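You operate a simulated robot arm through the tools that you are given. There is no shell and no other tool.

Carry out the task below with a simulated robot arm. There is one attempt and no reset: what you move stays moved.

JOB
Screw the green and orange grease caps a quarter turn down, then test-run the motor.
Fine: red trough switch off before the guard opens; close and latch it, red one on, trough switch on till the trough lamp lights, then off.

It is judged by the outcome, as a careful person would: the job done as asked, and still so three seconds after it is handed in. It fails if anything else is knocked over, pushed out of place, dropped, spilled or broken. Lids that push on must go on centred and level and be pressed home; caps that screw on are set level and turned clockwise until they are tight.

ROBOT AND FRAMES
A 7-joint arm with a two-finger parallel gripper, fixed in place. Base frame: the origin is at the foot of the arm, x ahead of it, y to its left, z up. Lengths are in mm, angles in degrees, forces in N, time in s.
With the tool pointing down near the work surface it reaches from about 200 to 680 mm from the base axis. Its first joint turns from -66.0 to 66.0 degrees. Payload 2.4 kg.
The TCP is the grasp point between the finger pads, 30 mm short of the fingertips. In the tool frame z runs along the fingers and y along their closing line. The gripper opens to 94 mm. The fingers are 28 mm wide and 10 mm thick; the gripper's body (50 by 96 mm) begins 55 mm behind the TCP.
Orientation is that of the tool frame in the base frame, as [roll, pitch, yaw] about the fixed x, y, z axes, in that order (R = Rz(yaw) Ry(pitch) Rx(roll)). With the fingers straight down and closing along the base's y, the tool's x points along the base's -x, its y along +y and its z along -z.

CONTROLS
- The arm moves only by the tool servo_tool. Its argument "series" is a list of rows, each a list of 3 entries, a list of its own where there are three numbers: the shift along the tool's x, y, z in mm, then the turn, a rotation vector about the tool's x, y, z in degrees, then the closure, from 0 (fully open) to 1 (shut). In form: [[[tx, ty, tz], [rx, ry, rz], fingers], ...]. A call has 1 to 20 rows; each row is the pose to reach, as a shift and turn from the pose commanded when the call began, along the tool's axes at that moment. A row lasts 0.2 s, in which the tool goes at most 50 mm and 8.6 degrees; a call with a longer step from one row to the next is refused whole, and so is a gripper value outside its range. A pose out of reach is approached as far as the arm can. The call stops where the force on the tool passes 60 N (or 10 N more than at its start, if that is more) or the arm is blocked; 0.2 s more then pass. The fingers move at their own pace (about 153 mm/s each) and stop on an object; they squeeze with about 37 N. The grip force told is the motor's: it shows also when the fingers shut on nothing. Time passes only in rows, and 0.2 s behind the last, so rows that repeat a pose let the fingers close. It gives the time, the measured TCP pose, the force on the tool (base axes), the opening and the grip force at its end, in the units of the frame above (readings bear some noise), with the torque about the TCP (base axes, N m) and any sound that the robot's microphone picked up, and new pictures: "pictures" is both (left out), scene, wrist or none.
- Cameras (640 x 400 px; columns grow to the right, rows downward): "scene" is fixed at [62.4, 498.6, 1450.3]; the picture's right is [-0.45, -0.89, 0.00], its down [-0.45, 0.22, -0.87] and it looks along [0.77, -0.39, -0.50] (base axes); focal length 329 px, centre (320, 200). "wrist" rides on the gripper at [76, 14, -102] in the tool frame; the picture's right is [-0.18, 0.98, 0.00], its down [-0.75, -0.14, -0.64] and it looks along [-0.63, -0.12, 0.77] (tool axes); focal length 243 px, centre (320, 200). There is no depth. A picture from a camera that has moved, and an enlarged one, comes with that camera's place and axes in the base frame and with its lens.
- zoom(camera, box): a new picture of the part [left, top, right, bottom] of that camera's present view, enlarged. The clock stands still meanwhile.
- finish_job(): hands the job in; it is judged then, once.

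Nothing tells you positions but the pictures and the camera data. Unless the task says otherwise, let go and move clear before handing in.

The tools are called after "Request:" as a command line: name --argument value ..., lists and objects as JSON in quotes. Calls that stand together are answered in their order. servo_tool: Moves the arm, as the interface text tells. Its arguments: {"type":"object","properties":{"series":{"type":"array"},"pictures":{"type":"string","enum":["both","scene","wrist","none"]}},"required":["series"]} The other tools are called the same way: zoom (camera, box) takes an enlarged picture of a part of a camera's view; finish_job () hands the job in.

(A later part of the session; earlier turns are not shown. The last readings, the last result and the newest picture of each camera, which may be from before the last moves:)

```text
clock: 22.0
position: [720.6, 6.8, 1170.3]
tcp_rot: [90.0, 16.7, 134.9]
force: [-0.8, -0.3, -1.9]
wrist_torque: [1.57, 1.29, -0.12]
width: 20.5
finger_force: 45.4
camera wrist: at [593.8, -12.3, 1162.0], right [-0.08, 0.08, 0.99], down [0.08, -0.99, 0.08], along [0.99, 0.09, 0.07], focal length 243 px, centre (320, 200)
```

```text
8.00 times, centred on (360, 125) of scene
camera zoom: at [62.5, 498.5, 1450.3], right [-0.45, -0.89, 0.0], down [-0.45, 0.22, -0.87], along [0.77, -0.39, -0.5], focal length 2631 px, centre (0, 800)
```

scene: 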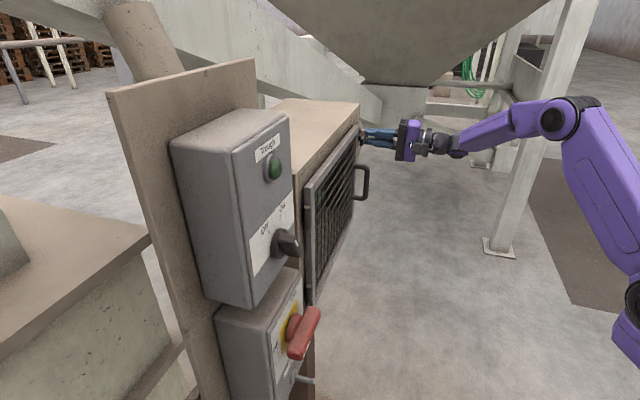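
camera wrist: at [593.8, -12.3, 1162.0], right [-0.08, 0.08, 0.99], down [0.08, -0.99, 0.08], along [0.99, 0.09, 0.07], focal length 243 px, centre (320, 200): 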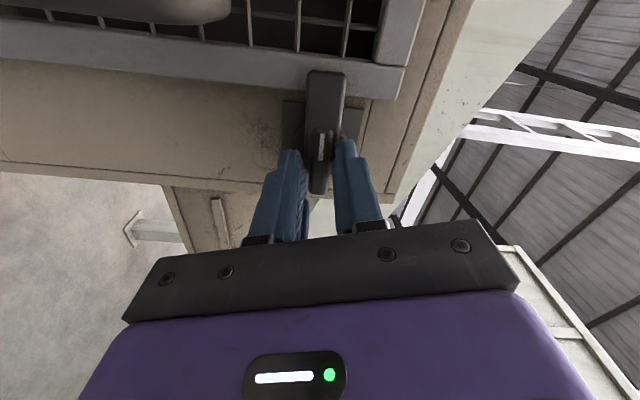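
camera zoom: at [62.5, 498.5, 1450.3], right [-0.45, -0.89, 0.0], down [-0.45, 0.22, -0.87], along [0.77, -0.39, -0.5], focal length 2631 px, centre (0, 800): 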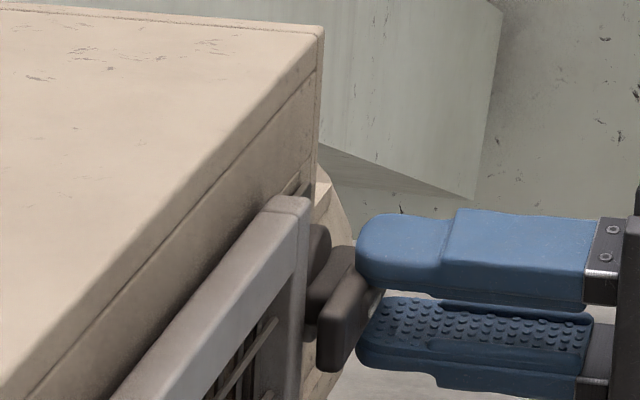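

The fingers were forced wider (20 mm) and the latch stayed still, so counter-clockwise is against its stop. I'll go back and turn it clockwise, tongue upward.

Request:
servo_tool --series '[[[0, 0, 0], [0, 0, 7.5], 1], [[0, 0, 0], [0, 0, 15], 1], [[0, 0, 0], [0, 0, 20], 1], [[0, 0, 0], [0, 0, 25], 1], [[0, 0, 0], [0, 0, 30], 1]]'

Request:
zoom --camera "scene" --box '[320, 100, 400, 150]'

```text
clock: 23.2
position: [720.9, 6.3, 1169.1]
tcp_rot: [90.1, -13.1, 134.9]
force: [6.7, -2.8, -6.4]
wrist_torque: [-0.01, 0.03, 0.67]
width: 12.8
finger_force: 45.2
camera wrist: at [598.4, -16.8, 1201.5], right [0.28, -0.28, 0.92], down [0.04, -0.95, -0.31], along [0.96, 0.12, -0.26], focal length 243 px, centre (320, 200)
```

scene: 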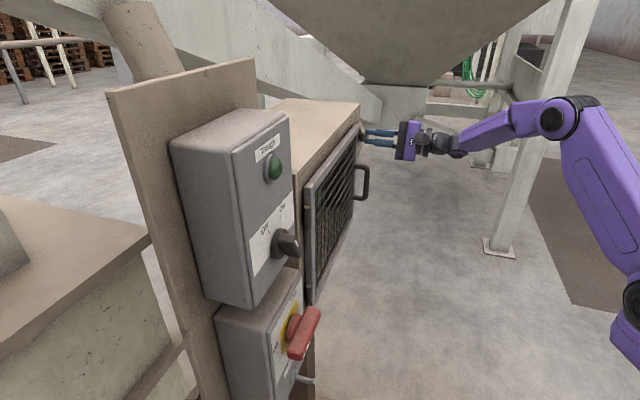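
wrist: 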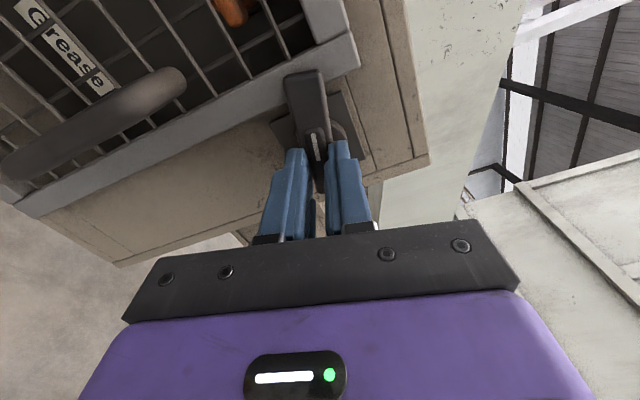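

```text
8.00 times, centred on (360, 125) of scene
camera zoom: at [62.8, 498.5, 1450.3], right [-0.45, -0.89, 0.0], down [-0.45, 0.22, -0.87], along [0.77, -0.39, -0.5], focal length 2631 px, centre (0, 800)
```

zoom: 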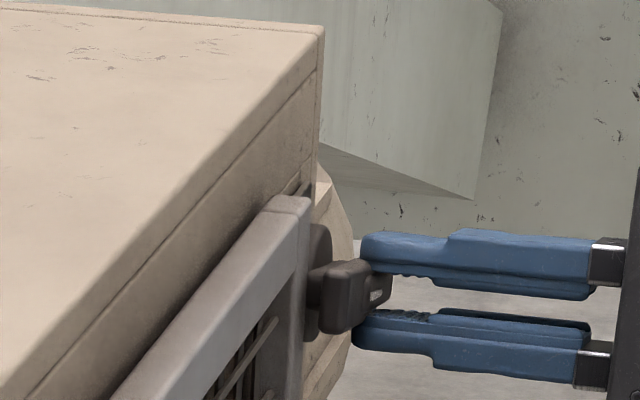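

Clockwise turns freely, and the latch is moving with the fingers. I'll continue the rest of the quarter turn.

Request:
servo_tool --series '[[[0, 0, 0], [0, 0, 8], 1], [[0, 0, 0], [0, 0, 16], 1], [[0, 0, 0], [0, 0, 24], 1], [[0, 0, 0], [0, 0, 32], 1], [[0, 0, 0], [0, 0, 40], 1], [[0, 0, 0], [0, 0, 48], 1], [[0, 0, 0], [0, 0, 56], 1], [[0, 0, 0], [0, 0, 64], 1], [[0, 0, 0], [0, 0, 72], 1], [[0, 0, 0], [0, 0, 77], 1]]'

Request:
zoom --camera "scene" --box '[320, 100, 400, 150]'

```text
clock: 25.4
position: [465.2, 60.8, 1058.0]
tcp_rot: [69.8, -88.0, 155.4]
force: [0.8, -0.3, 0.5]
wrist_torque: [0.01, 0.01, 0.05]
width: 0.0
finger_force: 33.4
out of reach, approached as far as the arm can: row 3, 4, 5, 6, 7, 8, 9, 10
camera wrist: at [400.8, -20.7, 1134.8], right [0.7, -0.7, -0.15], down [-0.53, -0.37, -0.76], along [0.48, 0.62, -0.63], focal length 243 px, centre (320, 200)
```

scene: 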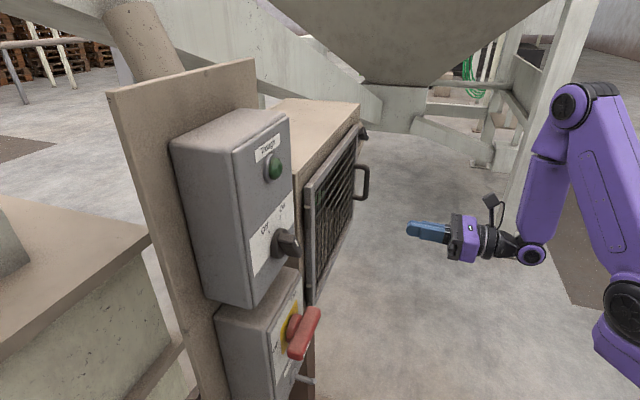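
wrist: 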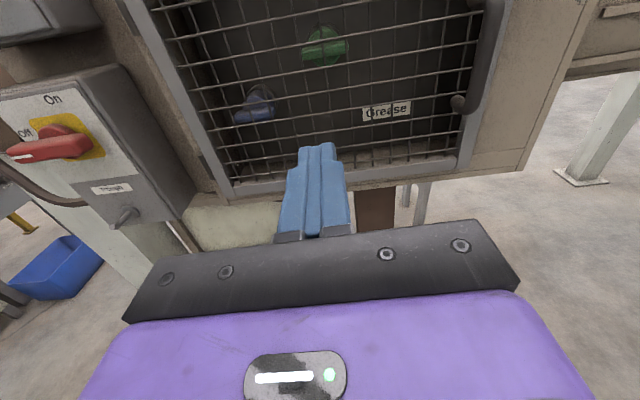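

```text
8.00 times, centred on (360, 125) of scene
camera zoom: at [62.2, 498.6, 1450.3], right [-0.45, -0.89, 0.0], down [-0.45, 0.22, -0.87], along [0.77, -0.39, -0.5], focal length 2631 px, centre (0, 800)
```

zoom: 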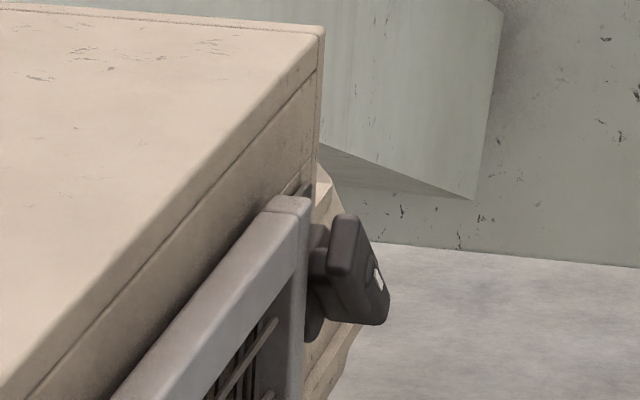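

The wrist ran out of roll and the arm reconfigured, slipping off with the latch only partly turned, about 40°. Nothing else was touched. I'll check the views, then regrip the latch from the other roll side, which has room.

Request:
zoom --camera "wrist" --box '[130, 0, 530, 220]'

Request:
zoom --camera "wrist" --box '[0, 80, 200, 240]'

```text
1.60 times, centred on (330, 110) of wrist
camera zoom: at [400.8, -20.7, 1134.8], right [0.7, -0.7, -0.15], down [-0.53, -0.37, -0.76], along [0.48, 0.62, -0.63], focal length 388 px, centre (304, 344)
```

zoom: 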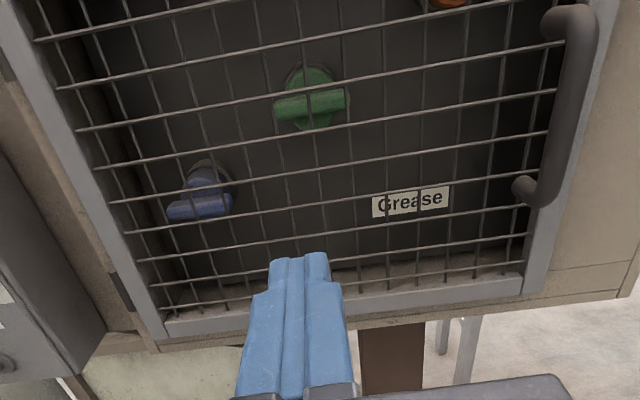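

```text
2.50 times, centred on (100, 160) of wrist
camera zoom: at [400.8, -20.7, 1134.8], right [0.7, -0.7, -0.15], down [-0.53, -0.37, -0.76], along [0.48, 0.62, -0.63], focal length 606 px, centre (870, 300)
```

zoom: 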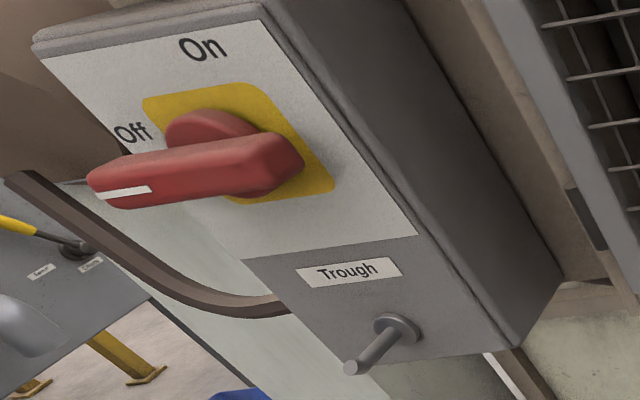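

The caps run diagonally: blue low on the left (not mine to touch), green in the middle, orange at the upper right. I'll bring the hand back in front of the latch, rolling to match its present tilt with roll still in reserve.

Request:
servo_tool --series '[[[6, 14, 3], [0, 0, 8.1], 0.3], [[13, 27, 7], [0, 0, 16.2], 0.3], [[20, 41, 11], [0, 0, 24.4], 0.3], [[26, 55, 14], [0, 0, 32.5], 0.3], [[33, 68, 18], [0, 0, 40.6], 0.3], [[39, 82, 22], [0, 0, 48.7], 0.3], [[46, 96, 25], [0, 0, 56.8], 0.3], [[52, 110, 29], [0, 0, 65], 0.3], [[59, 123, 33], [0, 0, 73.1], 0.3], [[66, 137, 36], [0, 0, 81.2], 0.3], [[72, 151, 40], [0, 0, 89.3], 0.3], [[79, 164, 43], [0, 0, 97.5], 0.3], [[85, 178, 47], [0, 0, 105.6], 0.3], [[92, 192, 51], [0, 0, 113.7], 0.3], [[98, 205, 54], [0, 0, 121.8], 0.3], [[105, 219, 58], [0, 0, 130], 0.3]]'

Request:
zoom --camera "scene" --box '[320, 100, 400, 150]'

```text
clock: 28.8
position: [230.5, 90.5, 968.0]
tcp_rot: [-72.3, -4.9, -43.9]
force: [-0.5, 0.6, -0.2]
wrist_torque: [0.0, -0.03, 0.01]
width: 65.8
finger_force: 0.1
out of reach, approached as far as the arm can: row 1, 2, 3, 4, 5, 6, 7, 8, 9, 10, 11, 12, 13, 14, 15, 16
camera wrist: at [222.3, -32.6, 930.6], right [0.13, 0.29, -0.95], down [-0.99, 0.05, -0.12], along [0.01, 0.96, 0.29], focal length 243 px, centre (320, 200)
```

scene: 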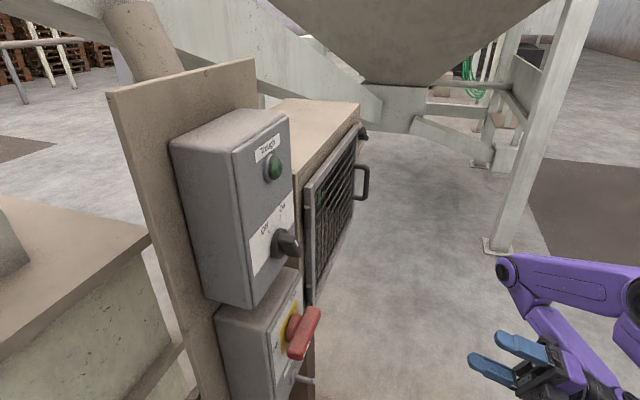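
wrist: 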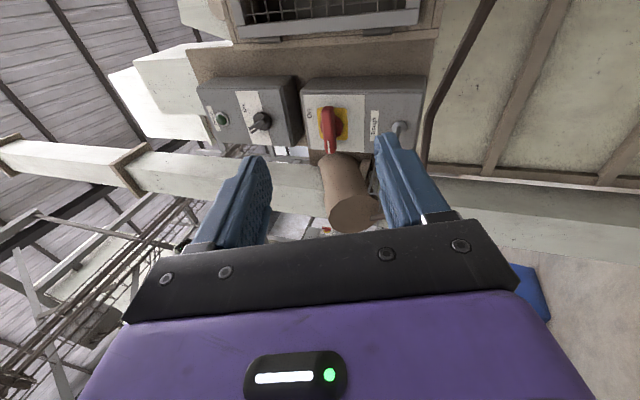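

```text
8.00 times, centred on (360, 125) of scene
camera zoom: at [62.4, 498.6, 1450.3], right [-0.45, -0.89, 0.0], down [-0.45, 0.22, -0.87], along [0.77, -0.39, -0.5], focal length 2631 px, centre (0, 800)
```

zoom: 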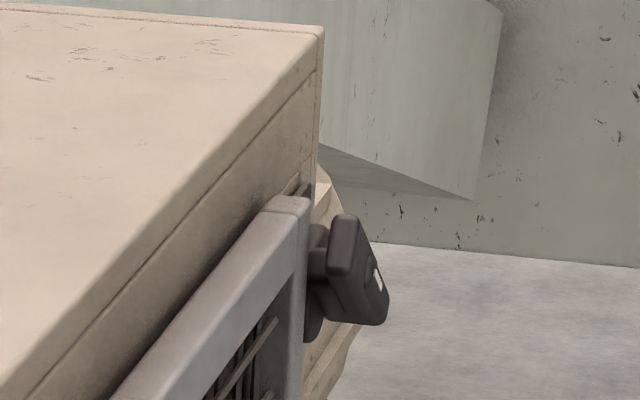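

The arm folded up toward its base instead of rolling that way, so that roll branch is unusable. It is well clear of everything. I'll come back out to the earlier reachable pose, camera to the right and tool level.

Request:
servo_tool --series '[[[31, -11, 18], [-2.2, 0.2, 0.6], 0.3], [[63, -23, 36], [-4.4, 0.5, 1.2], 0.3], [[95, -34, 53], [-6.6, 0.7, 1.8], 0.3], [[127, -46, 71], [-8.8, 0.9, 2.3], 0.3], [[159, -57, 89], [-11, 1.2, 2.9], 0.3], [[191, -69, 107], [-13.3, 1.4, 3.5], 0.3], [[223, -80, 125], [-15.5, 1.6, 4.1], 0.3], [[254.6, -91.9, 142.5], [-17.7, 1.85, 4.7], 0.3], [[254.6, -91.9, 142.5], [-17.7, 1.85, 4.7], 0.3]]'

```text
clock: 30.8
position: [241.8, 87.7, 935.1]
tcp_rot: [-82.2, -9.7, -46.6]
force: [0.0, 0.3, -0.6]
wrist_torque: [0.01, 0.0, 0.0]
width: 65.9
finger_force: 0.0
out of reach, approached as far as the arm can: row 1, 2, 3, 4, 5, 6, 7, 8, 9
camera wrist: at [223.6, -39.1, 920.5], right [0.09, 0.1, -0.99], down [-0.99, 0.1, -0.08], along [0.09, 0.99, 0.11], focal length 243 px, centre (320, 200)
```

scene: 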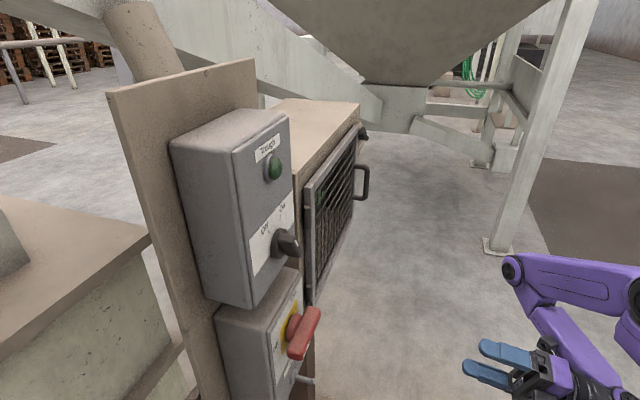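
wrist: 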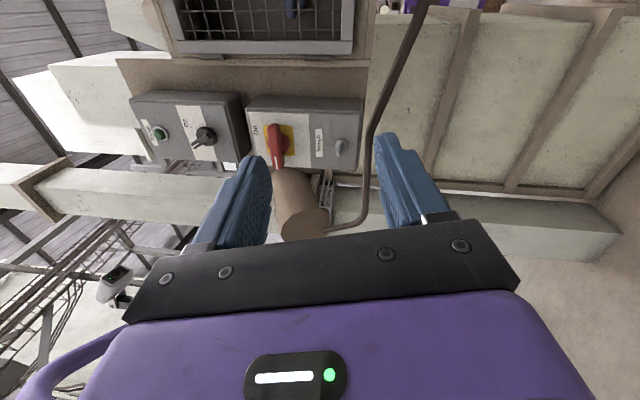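

The solver is stuck with the wrist roll at its limit, so I'll unwind by rolling back the way it came.

Request:
servo_tool --series '[[[0, 0, 0], [0, 0, -8], 0.3], [[0, 0, 0], [0, 0, -16], 0.3], [[0, 0, 0], [0, 0, -24], 0.3], [[0, 0, 0], [0, 0, -32], 0.3], [[0, 0, 0], [0, 0, -40], 0.3], [[0, 0, 0], [0, 0, -48], 0.3], [[0, 0, 0], [0, 0, -56], 0.3], [[0, 0, 0], [0, 0, -64], 0.3], [[0, 0, 0], [0, 0, -72], 0.3], [[0, 0, 0], [0, 0, -80], 0.3], [[0, 0, 0], [0, 0, -88], 0.3]]'

```text
clock: 33.2
position: [240.4, 86.7, 935.5]
tcp_rot: [45.4, -78.9, 178.9]
force: [0.4, -0.5, 0.4]
wrist_torque: [-0.01, 0.04, -0.01]
width: 65.9
finger_force: 0.0
camera wrist: at [162.9, 3.9, 998.4], right [0.71, -0.71, -0.05], down [-0.4, -0.35, -0.85], along [0.58, 0.62, -0.53], focal length 243 px, centre (320, 200)
```

scene: 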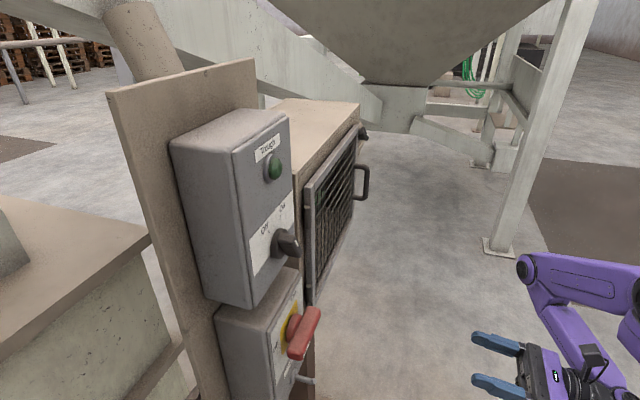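
wrist: 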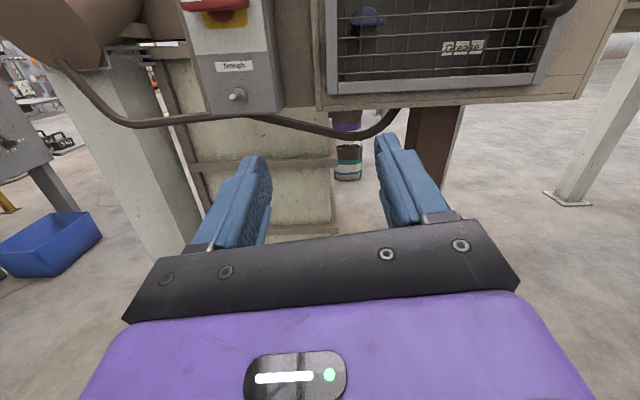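

That works without limits. I'll continue unwinding while moving a little outward and up.

Request:
servo_tool --series '[[[5, 3, 5], [0, 0, -8], 0.3], [[10, 6, 10], [0, 0, -16], 0.3], [[15, 9, 15], [0, 0, -24], 0.3], [[20, 12, 20], [0, 0, -32], 0.3], [[25, 15, 25], [0, 0, -40], 0.3], [[30, 18, 30], [0, 0, -48], 0.3], [[35, 21, 35], [0, 0, -56], 0.3], [[40, 24, 40], [0, 0, -64], 0.3], [[45, 27, 45], [0, 0, -72], 0.3], [[50, 30, 50], [0, 0, -80], 0.3], [[55, 33, 55], [0, 0, -88], 0.3], [[60, 36, 60], [0, 0, -96], 0.3], [[65, 39, 65], [0, 0, -104], 0.3], [[70, 42, 70], [0, 0, -112], 0.3], [[75, 45, 75], [0, 0, -120], 0.3], [[80, 48, 80], [0, 0, -128], 0.3], [[85, 51, 85], [0, 0, -136], 0.3], [[90, 54, 90], [0, 0, -144], 0.3], [[95, 57, 95], [0, 0, -152], 0.3], [[100, 60, 100], [0, 0, -160], 0.3]]'

```text
clock: 37.4
position: [332.6, 115.4, 1056.8]
tcp_rot: [56.9, 75.7, 102.3]
force: [-0.8, 0.0, 0.2]
wrist_torque: [0.01, -0.04, 0.01]
width: 65.9
finger_force: 0.1
out of reach, approached as far as the arm can: row 1, 2, 3, 4, 5, 6, 7, 8
camera wrist: at [245.1, 69.7, 972.3], right [-0.69, 0.62, 0.38], down [-0.31, -0.72, 0.61], along [0.66, 0.3, 0.69], focal length 243 px, centre (320, 200)
```

scene: 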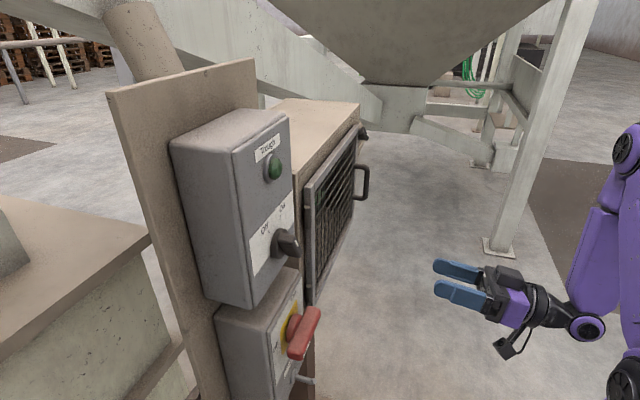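
wrist: 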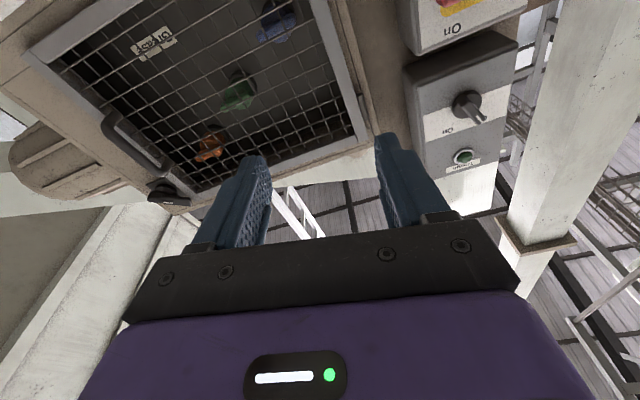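

The arm is back in its normal posture. Now I'll go to the latch pre-grasp, rolled counter-clockwise to match its tilt, so there is room to turn clockwise.

Request:
servo_tool --series '[[[-14, -27, 11], [-0.3, 0.6, -5.2], 0.3], [[-28, -54, 22], [-0.5, 1.3, -10.3], 0.3], [[-42, -81, 33], [-0.8, 1.9, -15.5], 0.3], [[-56, -108, 43], [-1, 2.5, -20.6], 0.3], [[-70, -134, 54], [-1.3, 3.2, -25.8], 0.3], [[-84, -161, 65], [-1.6, 3.8, -31], 0.3], [[-98, -188, 76], [-1.8, 4.4, -36.1], 0.3], [[-112, -215, 87], [-2.1, 5.1, -41.3], 0.3], [[-126, -242, 97], [-2.3, 5.7, -46.4], 0.3], [[-140, -269, 108], [-2.6, 6.3, -51.6], 0.3], [[-154, -296, 119], [-2.8, 7, -56.7], 0.3], [[-167.6, -322.6, 130], [-3.1, 7.6, -61.9], 0.3]]'

Request:
zoom --camera "wrist" --box '[200, 0, 456, 160]'

Request:
zoom --camera "scene" --box '[320, 100, 400, 150]'

```text
clock: 40.0
position: [661.9, -54.9, 1168.9]
tcp_rot: [-90.1, 40.1, -44.9]
force: [0.3, 0.7, 0.0]
wrist_torque: [-0.01, 0.02, -0.02]
width: 65.7
finger_force: 0.0
camera wrist: at [623.9, -162.4, 1108.5], right [-0.55, 0.55, -0.63], down [-0.8, -0.11, 0.59], along [0.25, 0.83, 0.5], focal length 243 px, centre (320, 200)
```

scene: 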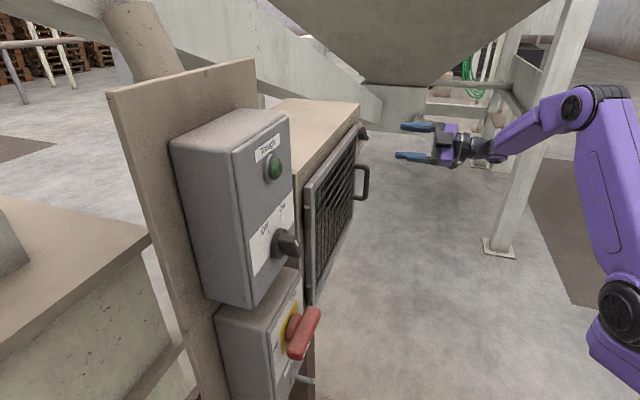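
wrist: 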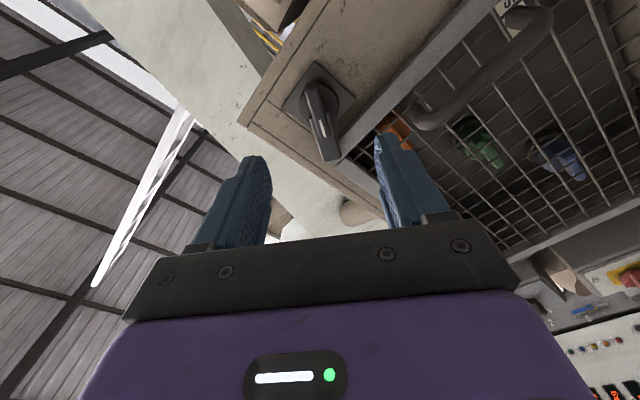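

```text
2.50 times, centred on (328, 80) of wrist
camera zoom: at [623.9, -162.4, 1108.5], right [-0.55, 0.55, -0.63], down [-0.8, -0.11, 0.59], along [0.25, 0.83, 0.5], focal length 606 px, centre (300, 500)
```

zoom: 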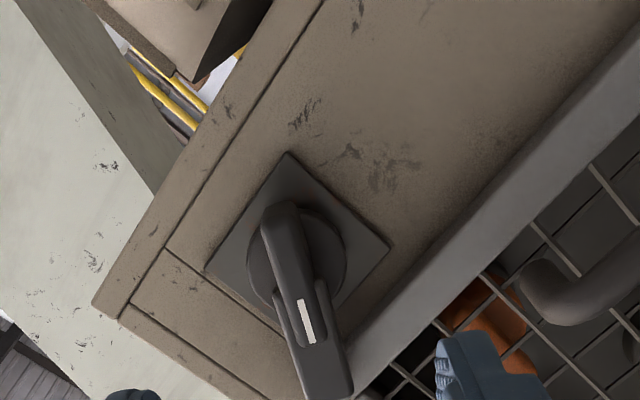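

```text
8.00 times, centred on (360, 125) of scene
camera zoom: at [62.4, 498.6, 1450.3], right [-0.45, -0.89, 0.0], down [-0.45, 0.22, -0.87], along [0.77, -0.39, -0.5], focal length 2631 px, centre (0, 800)
```

zoom: 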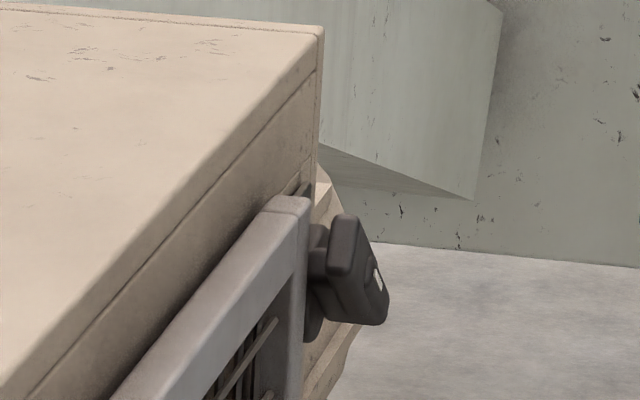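

The latch's ridge sits about 32° up from horizontal. I'll roll 8° more to match it and advance onto the ridge.

Request:
servo_tool --series '[[[-1, 0.4, 25], [0, 0, -4], 0.3], [[-1.8, 0.7, 50], [0, 0, -8], 0.3], [[-1.8, 0.7, 70], [0, 0, -8], 0.3], [[-1.8, 0.7, 85.3], [0, 0, -8], 0.3], [[-1.8, 0.7, 85.3], [0, 0, -8], 0.7], [[-1.8, 0.7, 85.3], [0, 0, -8], 1], [[-1.8, 0.7, 85.3], [0, 0, -8], 1], [[-1.8, 0.7, 85.3], [0, 0, -8], 1]]'

Request:
zoom --camera "wrist" --box '[200, 60, 456, 220]'

Request:
zoom --camera "scene" --box '[320, 100, 400, 150]'

```text
clock: 41.8
position: [720.8, 7.2, 1171.3]
tcp_rot: [-89.8, 32.2, -44.9]
force: [19.9, 0.3, 15.6]
wrist_torque: [-0.04, 0.01, -0.68]
width: 12.9
finger_force: 45.0
camera wrist: at [688.6, -106.4, 1117.9], right [-0.48, 0.48, -0.74], down [-0.85, -0.06, 0.52], along [0.21, 0.87, 0.44], focal length 243 px, centre (320, 200)
```

scene: 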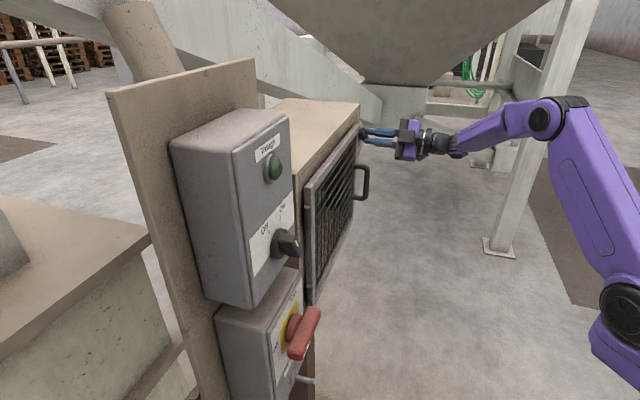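
wrist: 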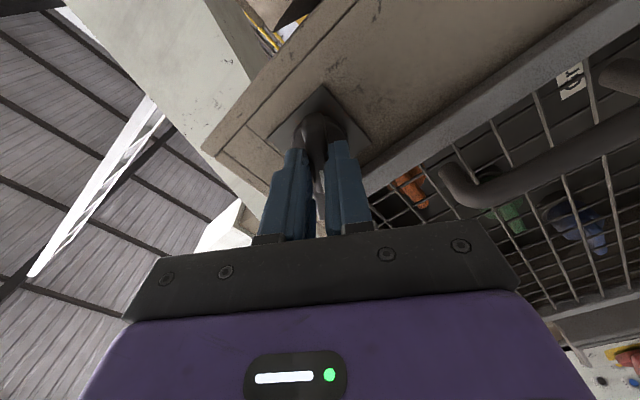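

```text
2.50 times, centred on (328, 140) of wrist
camera zoom: at [688.6, -106.4, 1117.9], right [-0.48, 0.48, -0.74], down [-0.85, -0.06, 0.52], along [0.21, 0.87, 0.44], focal length 606 px, centre (300, 350)
```

zoom: 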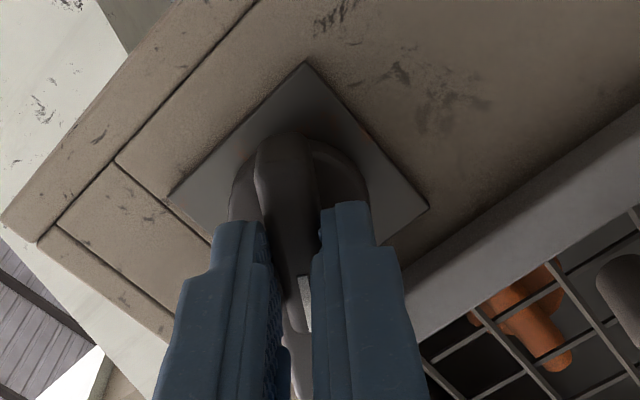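

```text
8.00 times, centred on (360, 125) of scene
camera zoom: at [62.8, 498.6, 1450.2], right [-0.45, -0.89, 0.0], down [-0.45, 0.22, -0.87], along [0.77, -0.39, -0.5], focal length 2631 px, centre (0, 800)
```

zoom: 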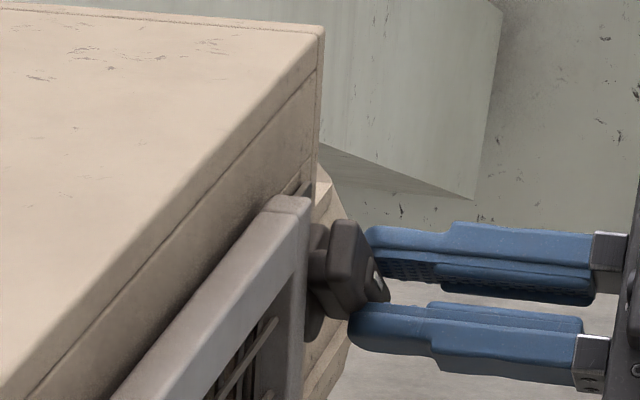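

The grip is good at 12.9 mm. I'll turn the latch clockwise another 58° to vertical.

Request:
servo_tool --series '[[[0, 0, 0], [0, 0, 7.5], 1], [[0, 0, 0], [0, 0, 15], 1], [[0, 0, 0], [0, 0, 22.5], 1], [[0, 0, 0], [0, 0, 30], 1]]' --pictures "wrist"

```text
clock: 42.8
position: [720.3, 6.9, 1169.9]
tcp_rot: [-89.4, 62.3, -44.6]
force: [31.5, -1.4, 15.0]
wrist_torque: [-0.3, 0.24, -0.77]
width: 12.2
finger_force: 45.1
camera wrist: at [664.6, -82.4, 1096.5], right [-0.67, 0.68, -0.29], down [-0.62, -0.3, 0.73], along [0.41, 0.67, 0.62], focal length 243 px, centre (320, 200)
```

wrist: 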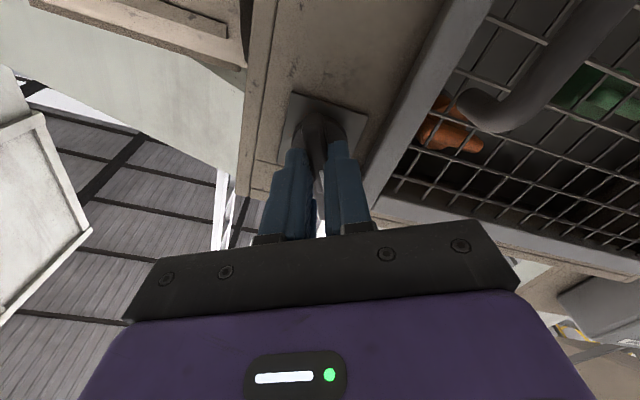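

The latch turns cleanly. I'll finish the quarter turn, easing off the slight side load.

Request:
servo_tool --series '[[[0.5, -0.9, -1], [0, 0, 7.5], 1], [[0.5, -0.9, -1], [0, 0, 15], 1], [[0.5, -0.9, -1], [0, 0, 22.5], 1], [[0.5, -0.9, -1], [0, 0, 29], 1], [[0.5, -0.9, -1], [0, 0, 31], 1]]'

Request:
zoom --camera "scene" --box '[320, 100, 400, 150]'

```text
clock: 44.0
position: [720.9, 5.5, 1170.4]
tcp_rot: [86.3, 86.9, 131.2]
force: [40.4, 3.2, 11.9]
wrist_torque: [-0.85, -1.28, -0.64]
width: 13.5
finger_force: 45.2
camera wrist: at [635.8, -54.0, 1095.5], right [-0.69, 0.69, 0.24], down [-0.33, -0.58, 0.74], along [0.65, 0.43, 0.63], focal length 243 px, centre (320, 200)
```

scene: 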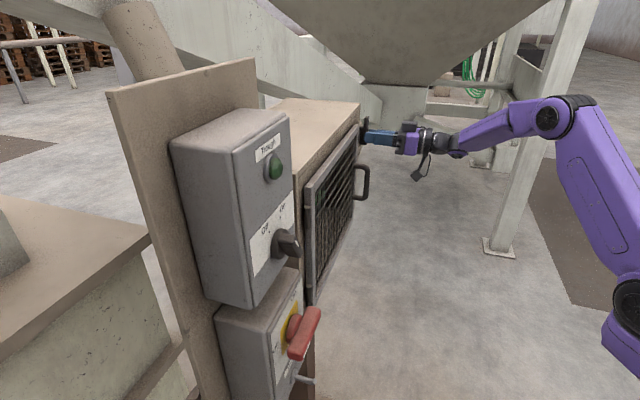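
wrist: 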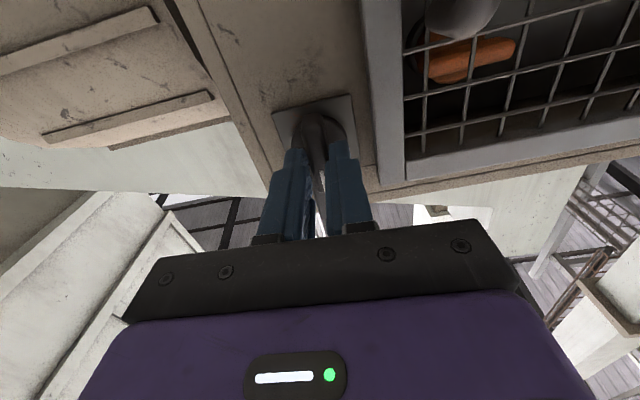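

```text
8.00 times, centred on (360, 125) of scene
camera zoom: at [63.5, 498.7, 1450.1], right [-0.45, -0.89, 0.0], down [-0.45, 0.22, -0.87], along [0.77, -0.39, -0.5], focal length 2631 px, centre (0, 800)
```

zoom: 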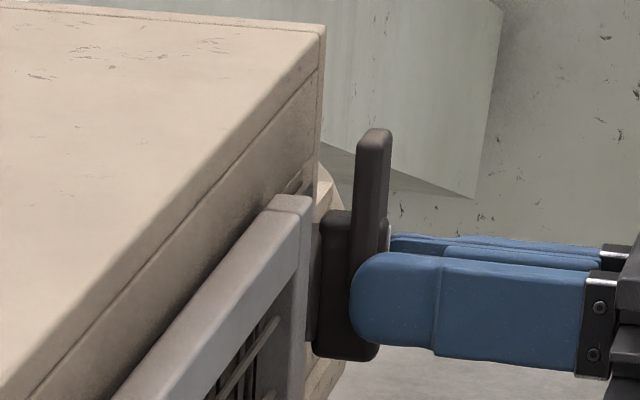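

The latch now stands vertical with its tongue clear of the guard. I'll let go, back off and look.

Request:
servo_tool --series '[[[0, 0, 0], [0, 0, 0], 0.6], [[0, 0, 0], [0, 0, 0], 0.6], [[0, 0, -25], [0, 0, 0], 0.5], [[0, 0, -50], [0, 0, 0], 0.5], [[0, 0, -80], [0, 0, 0], 0.5]]'

Request:
zoom --camera "wrist" --box '[200, 0, 520, 200]'

Request:
zoom --camera "scene" --box '[290, 100, 418, 220]'

```text
clock: 45.2
position: [663.1, -50.2, 1170.3]
tcp_rot: [91.5, 86.8, 136.7]
force: [-0.2, -0.4, 0.0]
wrist_torque: [0.03, 0.0, 0.03]
width: 46.9
finger_force: 0.0
camera wrist: at [576.8, -111.1, 1094.5], right [-0.69, 0.68, 0.24], down [-0.32, -0.58, 0.75], along [0.65, 0.44, 0.62], focal length 243 px, centre (320, 200)
```

scene: 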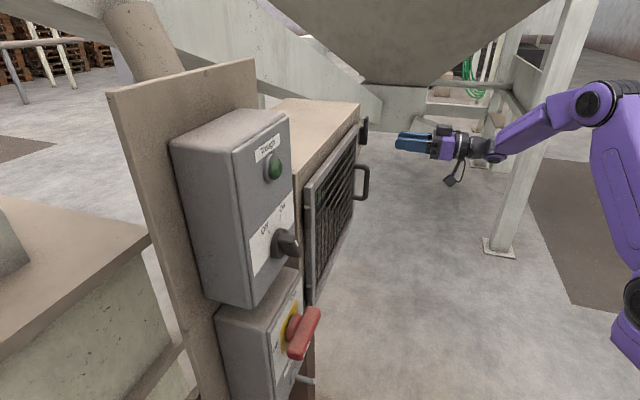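
wrist: 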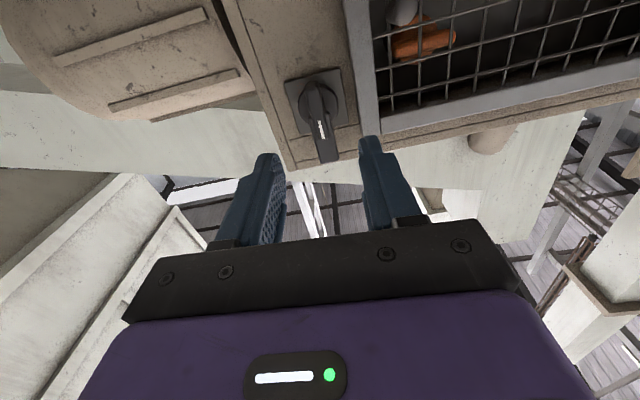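

```text
2.00 times, centred on (360, 100) of wrist
camera zoom: at [576.8, -111.1, 1094.5], right [-0.69, 0.68, 0.24], down [-0.32, -0.58, 0.75], along [0.65, 0.44, 0.62], focal length 485 px, centre (240, 400)
```

zoom: 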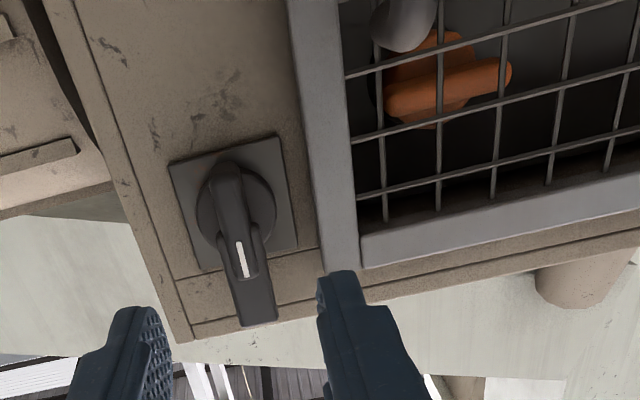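

```text
3.33 times, centred on (354, 160) of scene
camera zoom: at [62.4, 498.6, 1450.3], right [-0.45, -0.89, 0.0], down [-0.45, 0.22, -0.87], along [0.77, -0.39, -0.5], focal length 1096 px, centre (207, 333)
```

zoom: 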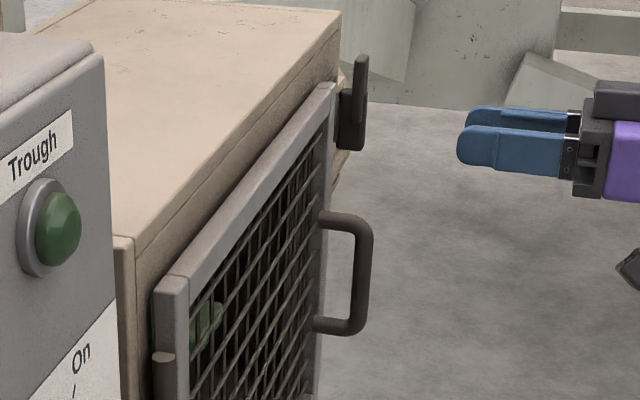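

The latch is clear. The guard handle is a vertical bar near [667, 57, 1070], about 40 mm out from the guard. I'll line up in front of it with open fingers on either side.

Request:
servo_tool --series '[[[26, 17, 2], [0, 0, -0.8], 0.3], [[52, 34, 5], [0, 0, -1.6], 0.2], [[78, 50, 7], [0, 0, -2.4], 0.2], [[104, 67.3, 10], [0, 0, -3.2], 0.2], [[104, 67.3, 10], [0, 0, -3.2], 0.2]]'

Request:
zoom --camera "wrist" --box '[160, 0, 480, 200]'

Request:
zoom --camera "scene" --box '[330, 130, 458, 210]'

```text
clock: 46.4
position: [617.4, 8.4, 1069.7]
tcp_rot: [-129.8, 89.9, -84.8]
force: [-0.2, 0.6, -0.4]
wrist_torque: [0.05, -0.03, -0.01]
width: 75.2
finger_force: 0.1
camera wrist: at [534.5, -55.2, 993.1], right [-0.7, 0.69, 0.18], down [-0.35, -0.55, 0.75], along [0.62, 0.46, 0.63], focal length 243 px, centre (320, 200)
```

scene: 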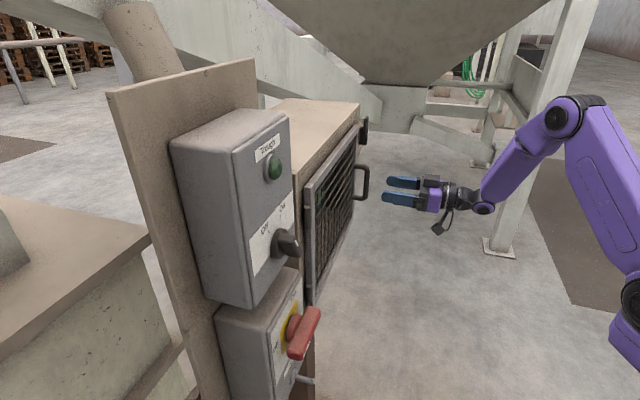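
wrist: 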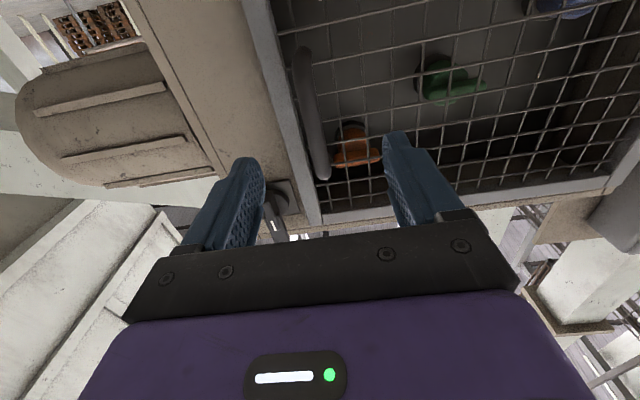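

```text
2.00 times, centred on (320, 100) of wrist
camera zoom: at [534.5, -55.2, 993.1], right [-0.7, 0.69, 0.18], down [-0.35, -0.55, 0.75], along [0.62, 0.46, 0.63], focal length 485 px, centre (320, 400)
```

zoom: 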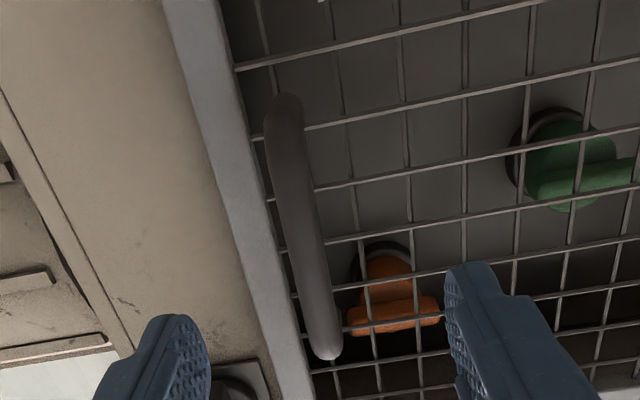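

```text
5.00 times, centred on (394, 170) of scene
camera zoom: at [62.4, 498.6, 1450.3], right [-0.45, -0.89, 0.0], down [-0.45, 0.22, -0.87], along [0.77, -0.39, -0.5], focal length 1644 px, centre (-50, 350)
```

zoom: 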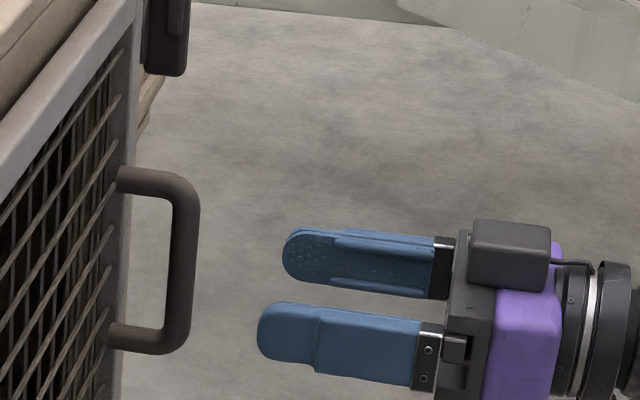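

The bar spans z ≈ 1017 to 1107 at about 433 mm along the face, between the open fingers. I'll advance and grip it.

Request:
servo_tool --series '[[[5, -2.4, 20], [0, 0, 0], 0.2], [[5, -2.4, 40], [0, 0, 0], 0.2], [[5, -2.4, 57.6], [0, 0, 0], 0.2], [[5, -2.4, 57.6], [0, 0, 0], 0.6], [[5, -2.4, 57.6], [0, 0, 0], 1], [[5, -2.4, 57.6], [0, 0, 0], 1], [[5, -2.4, 57.6], [0, 0, 0], 1]]'

Request:
zoom --camera "scene" --box '[310, 130, 438, 210]'

```text
clock: 48.0
position: [660.7, 46.5, 1063.4]
tcp_rot: [169.9, 89.9, -145.1]
force: [6.0, -7.3, -1.2]
wrist_torque: [-0.04, 0.02, -0.21]
width: 13.4
finger_force: 45.3
camera wrist: at [578.0, -16.8, 987.9], right [-0.69, 0.7, 0.18], down [-0.35, -0.55, 0.75], along [0.63, 0.46, 0.63], focal length 243 px, centre (320, 200)
```

scene: 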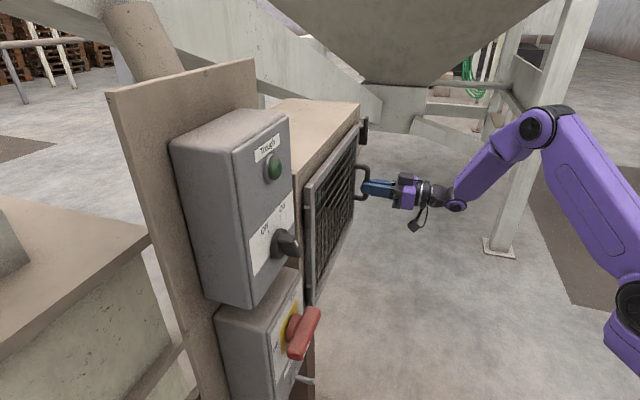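
wrist: 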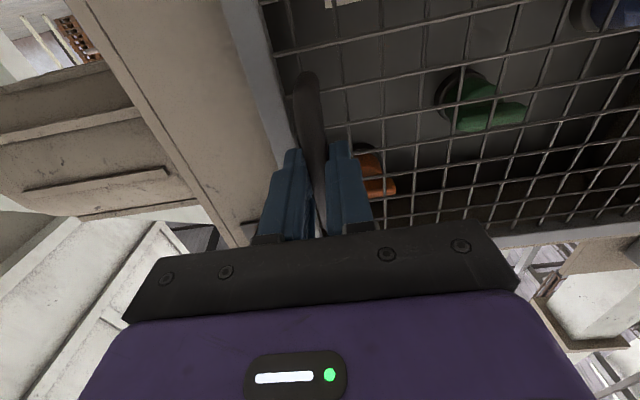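

```text
5.00 times, centred on (374, 170) of scene
camera zoom: at [62.6, 498.3, 1450.3], right [-0.45, -0.89, 0.0], down [-0.45, 0.22, -0.87], along [0.77, -0.39, -0.5], focal length 1644 px, centre (50, 350)
```

zoom: 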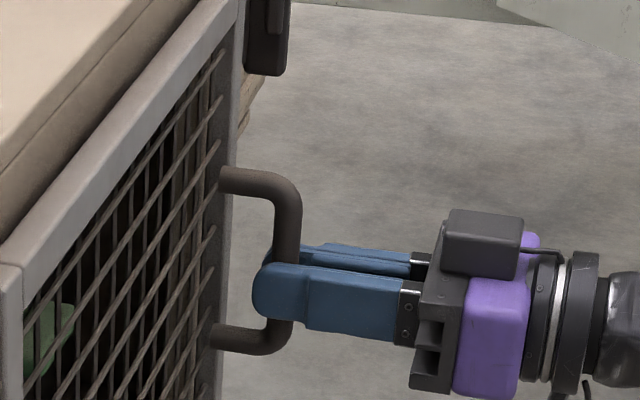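

The handle is held firmly at 13.4 mm. I'll swing the guard open along its hinge arc, first 10° to check it follows.

Request:
servo_tool --series '[[[0, 2.7, -13.6], [2.5, 0, 0], 1], [[0, 6, -27.1], [5, 0, 0], 1], [[0, 9.8, -40.5], [7.5, 0, 0], 1], [[0, 14.3, -53.7], [10, 0, 0], 1]]'

```text
clock: 49.0
position: [612.5, 18.4, 1065.3]
tcp_rot: [-8.0, 90.0, 27.2]
force: [6.0, -8.9, -2.1]
wrist_torque: [-0.04, 0.11, -0.14]
width: 13.6
finger_force: 44.5
camera wrist: at [520.5, -29.1, 987.9], right [-0.56, 0.8, 0.18], down [-0.44, -0.48, 0.75], along [0.7, 0.34, 0.63], focal length 243 px, centre (320, 200)
```

scene: 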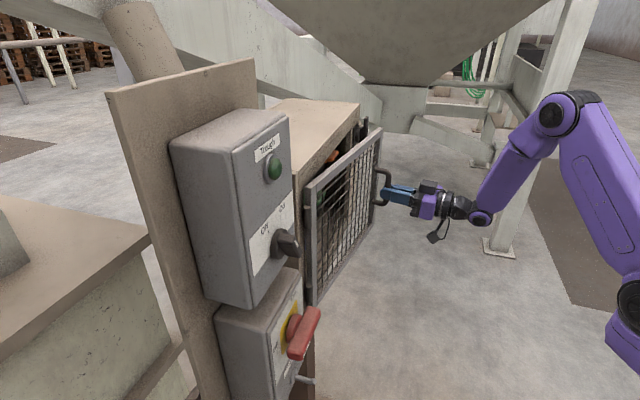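
wrist: 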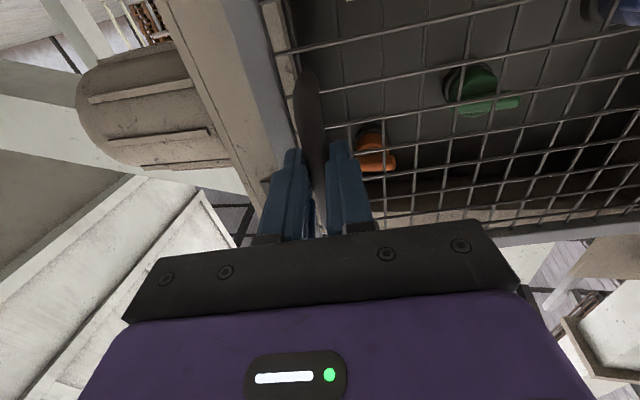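

It follows with low force. I'll continue to about 45° open.

Request:
servo_tool --series '[[[0, 2.7, -13.6], [2.5, 0, 0], 1], [[0, 6, -27.1], [5, 0, 0], 1], [[0, 9.8, -40.5], [7.5, 0, 0], 1], [[0, 14.3, -53.7], [10, 0, 0], 1], [[0, 24.9, -79.4], [15, 0, 0], 1], [[0, 37.7, -104.1], [20, 0, 0], 1], [[0, 52.6, -127.5], [25, 0, 0], 1], [[0, 69.5, -149.6], [30, 0, 0], 1], [[0, 88.3, -170.2], [35, 0, 0], 1]]'

```text
clock: 50.4
position: [517.9, -8.0, 1063.7]
tcp_rot: [149.6, 89.8, 168.0]
force: [-1.4, 5.6, 2.2]
wrist_torque: [-0.32, -0.02, 0.1]
width: 13.7
finger_force: 45.1
stopped in row 6: the force on the tool passed its limit at 90 N (the readings are from after the stop); the commanded pose is now the measured one
camera wrist: at [416.4, -27.6, 988.4], right [-0.31, 0.93, 0.19], down [-0.56, -0.34, 0.76], along [0.77, 0.13, 0.63], focal length 243 px, centre (320, 200)
```

scene: 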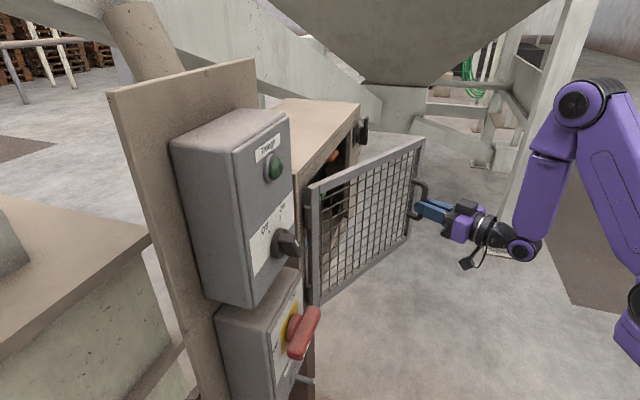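
wrist: 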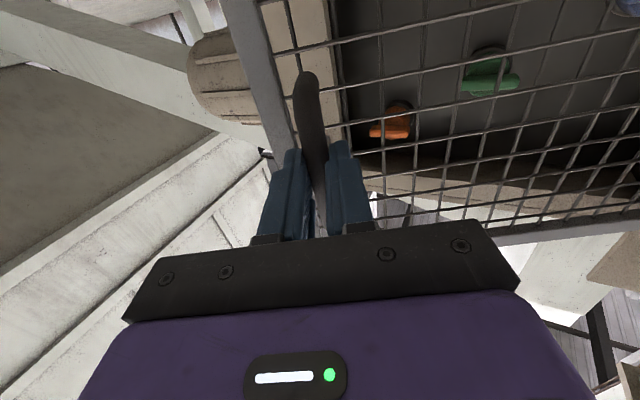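

The faster step tripped the force limit through sheer acceleration; nothing is blocked. The guard is at about 27°, and I'll continue in smaller steps.

Request:
servo_tool --series '[[[0, 1.2, -6.8], [1.25, 0, 0], 1], [[0, 2.7, -13.6], [2.5, 0, 0], 1], [[0, 6, -27.1], [5, 0, 0], 1], [[0, 9.8, -40.5], [7.5, 0, 0], 1], [[0, 14.3, -53.7], [10, 0, 0], 1], [[0, 19.3, -66.6], [12.5, 0, 0], 1], [[0, 24.9, -79.4], [15, 0, 0], 1], [[0, 31, -91.9], [17.5, 0, 0], 1], [[0, 37.7, -104.1], [20, 0, 0], 1]]'

```text
clock: 52.4
position: [418.3, -4.2, 1063.8]
tcp_rot: [63.3, 89.9, 60.4]
force: [-0.9, -15.6, 23.5]
wrist_torque: [-0.32, 0.38, -0.32]
width: 13.9
finger_force: 45.3
out of reach, approached as far as the arm can: row 8, 9
camera wrist: at [315.3, 14.6, 987.6], right [0.05, 0.98, 0.19], down [-0.65, -0.11, 0.75], along [0.76, -0.16, 0.63], focal length 243 px, centre (320, 200)
```

scene: 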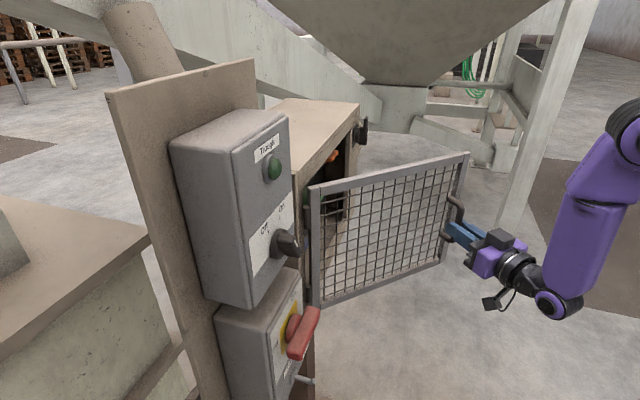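
wrist: 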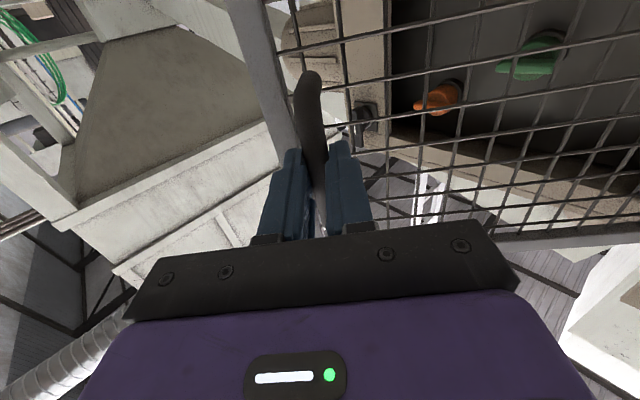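

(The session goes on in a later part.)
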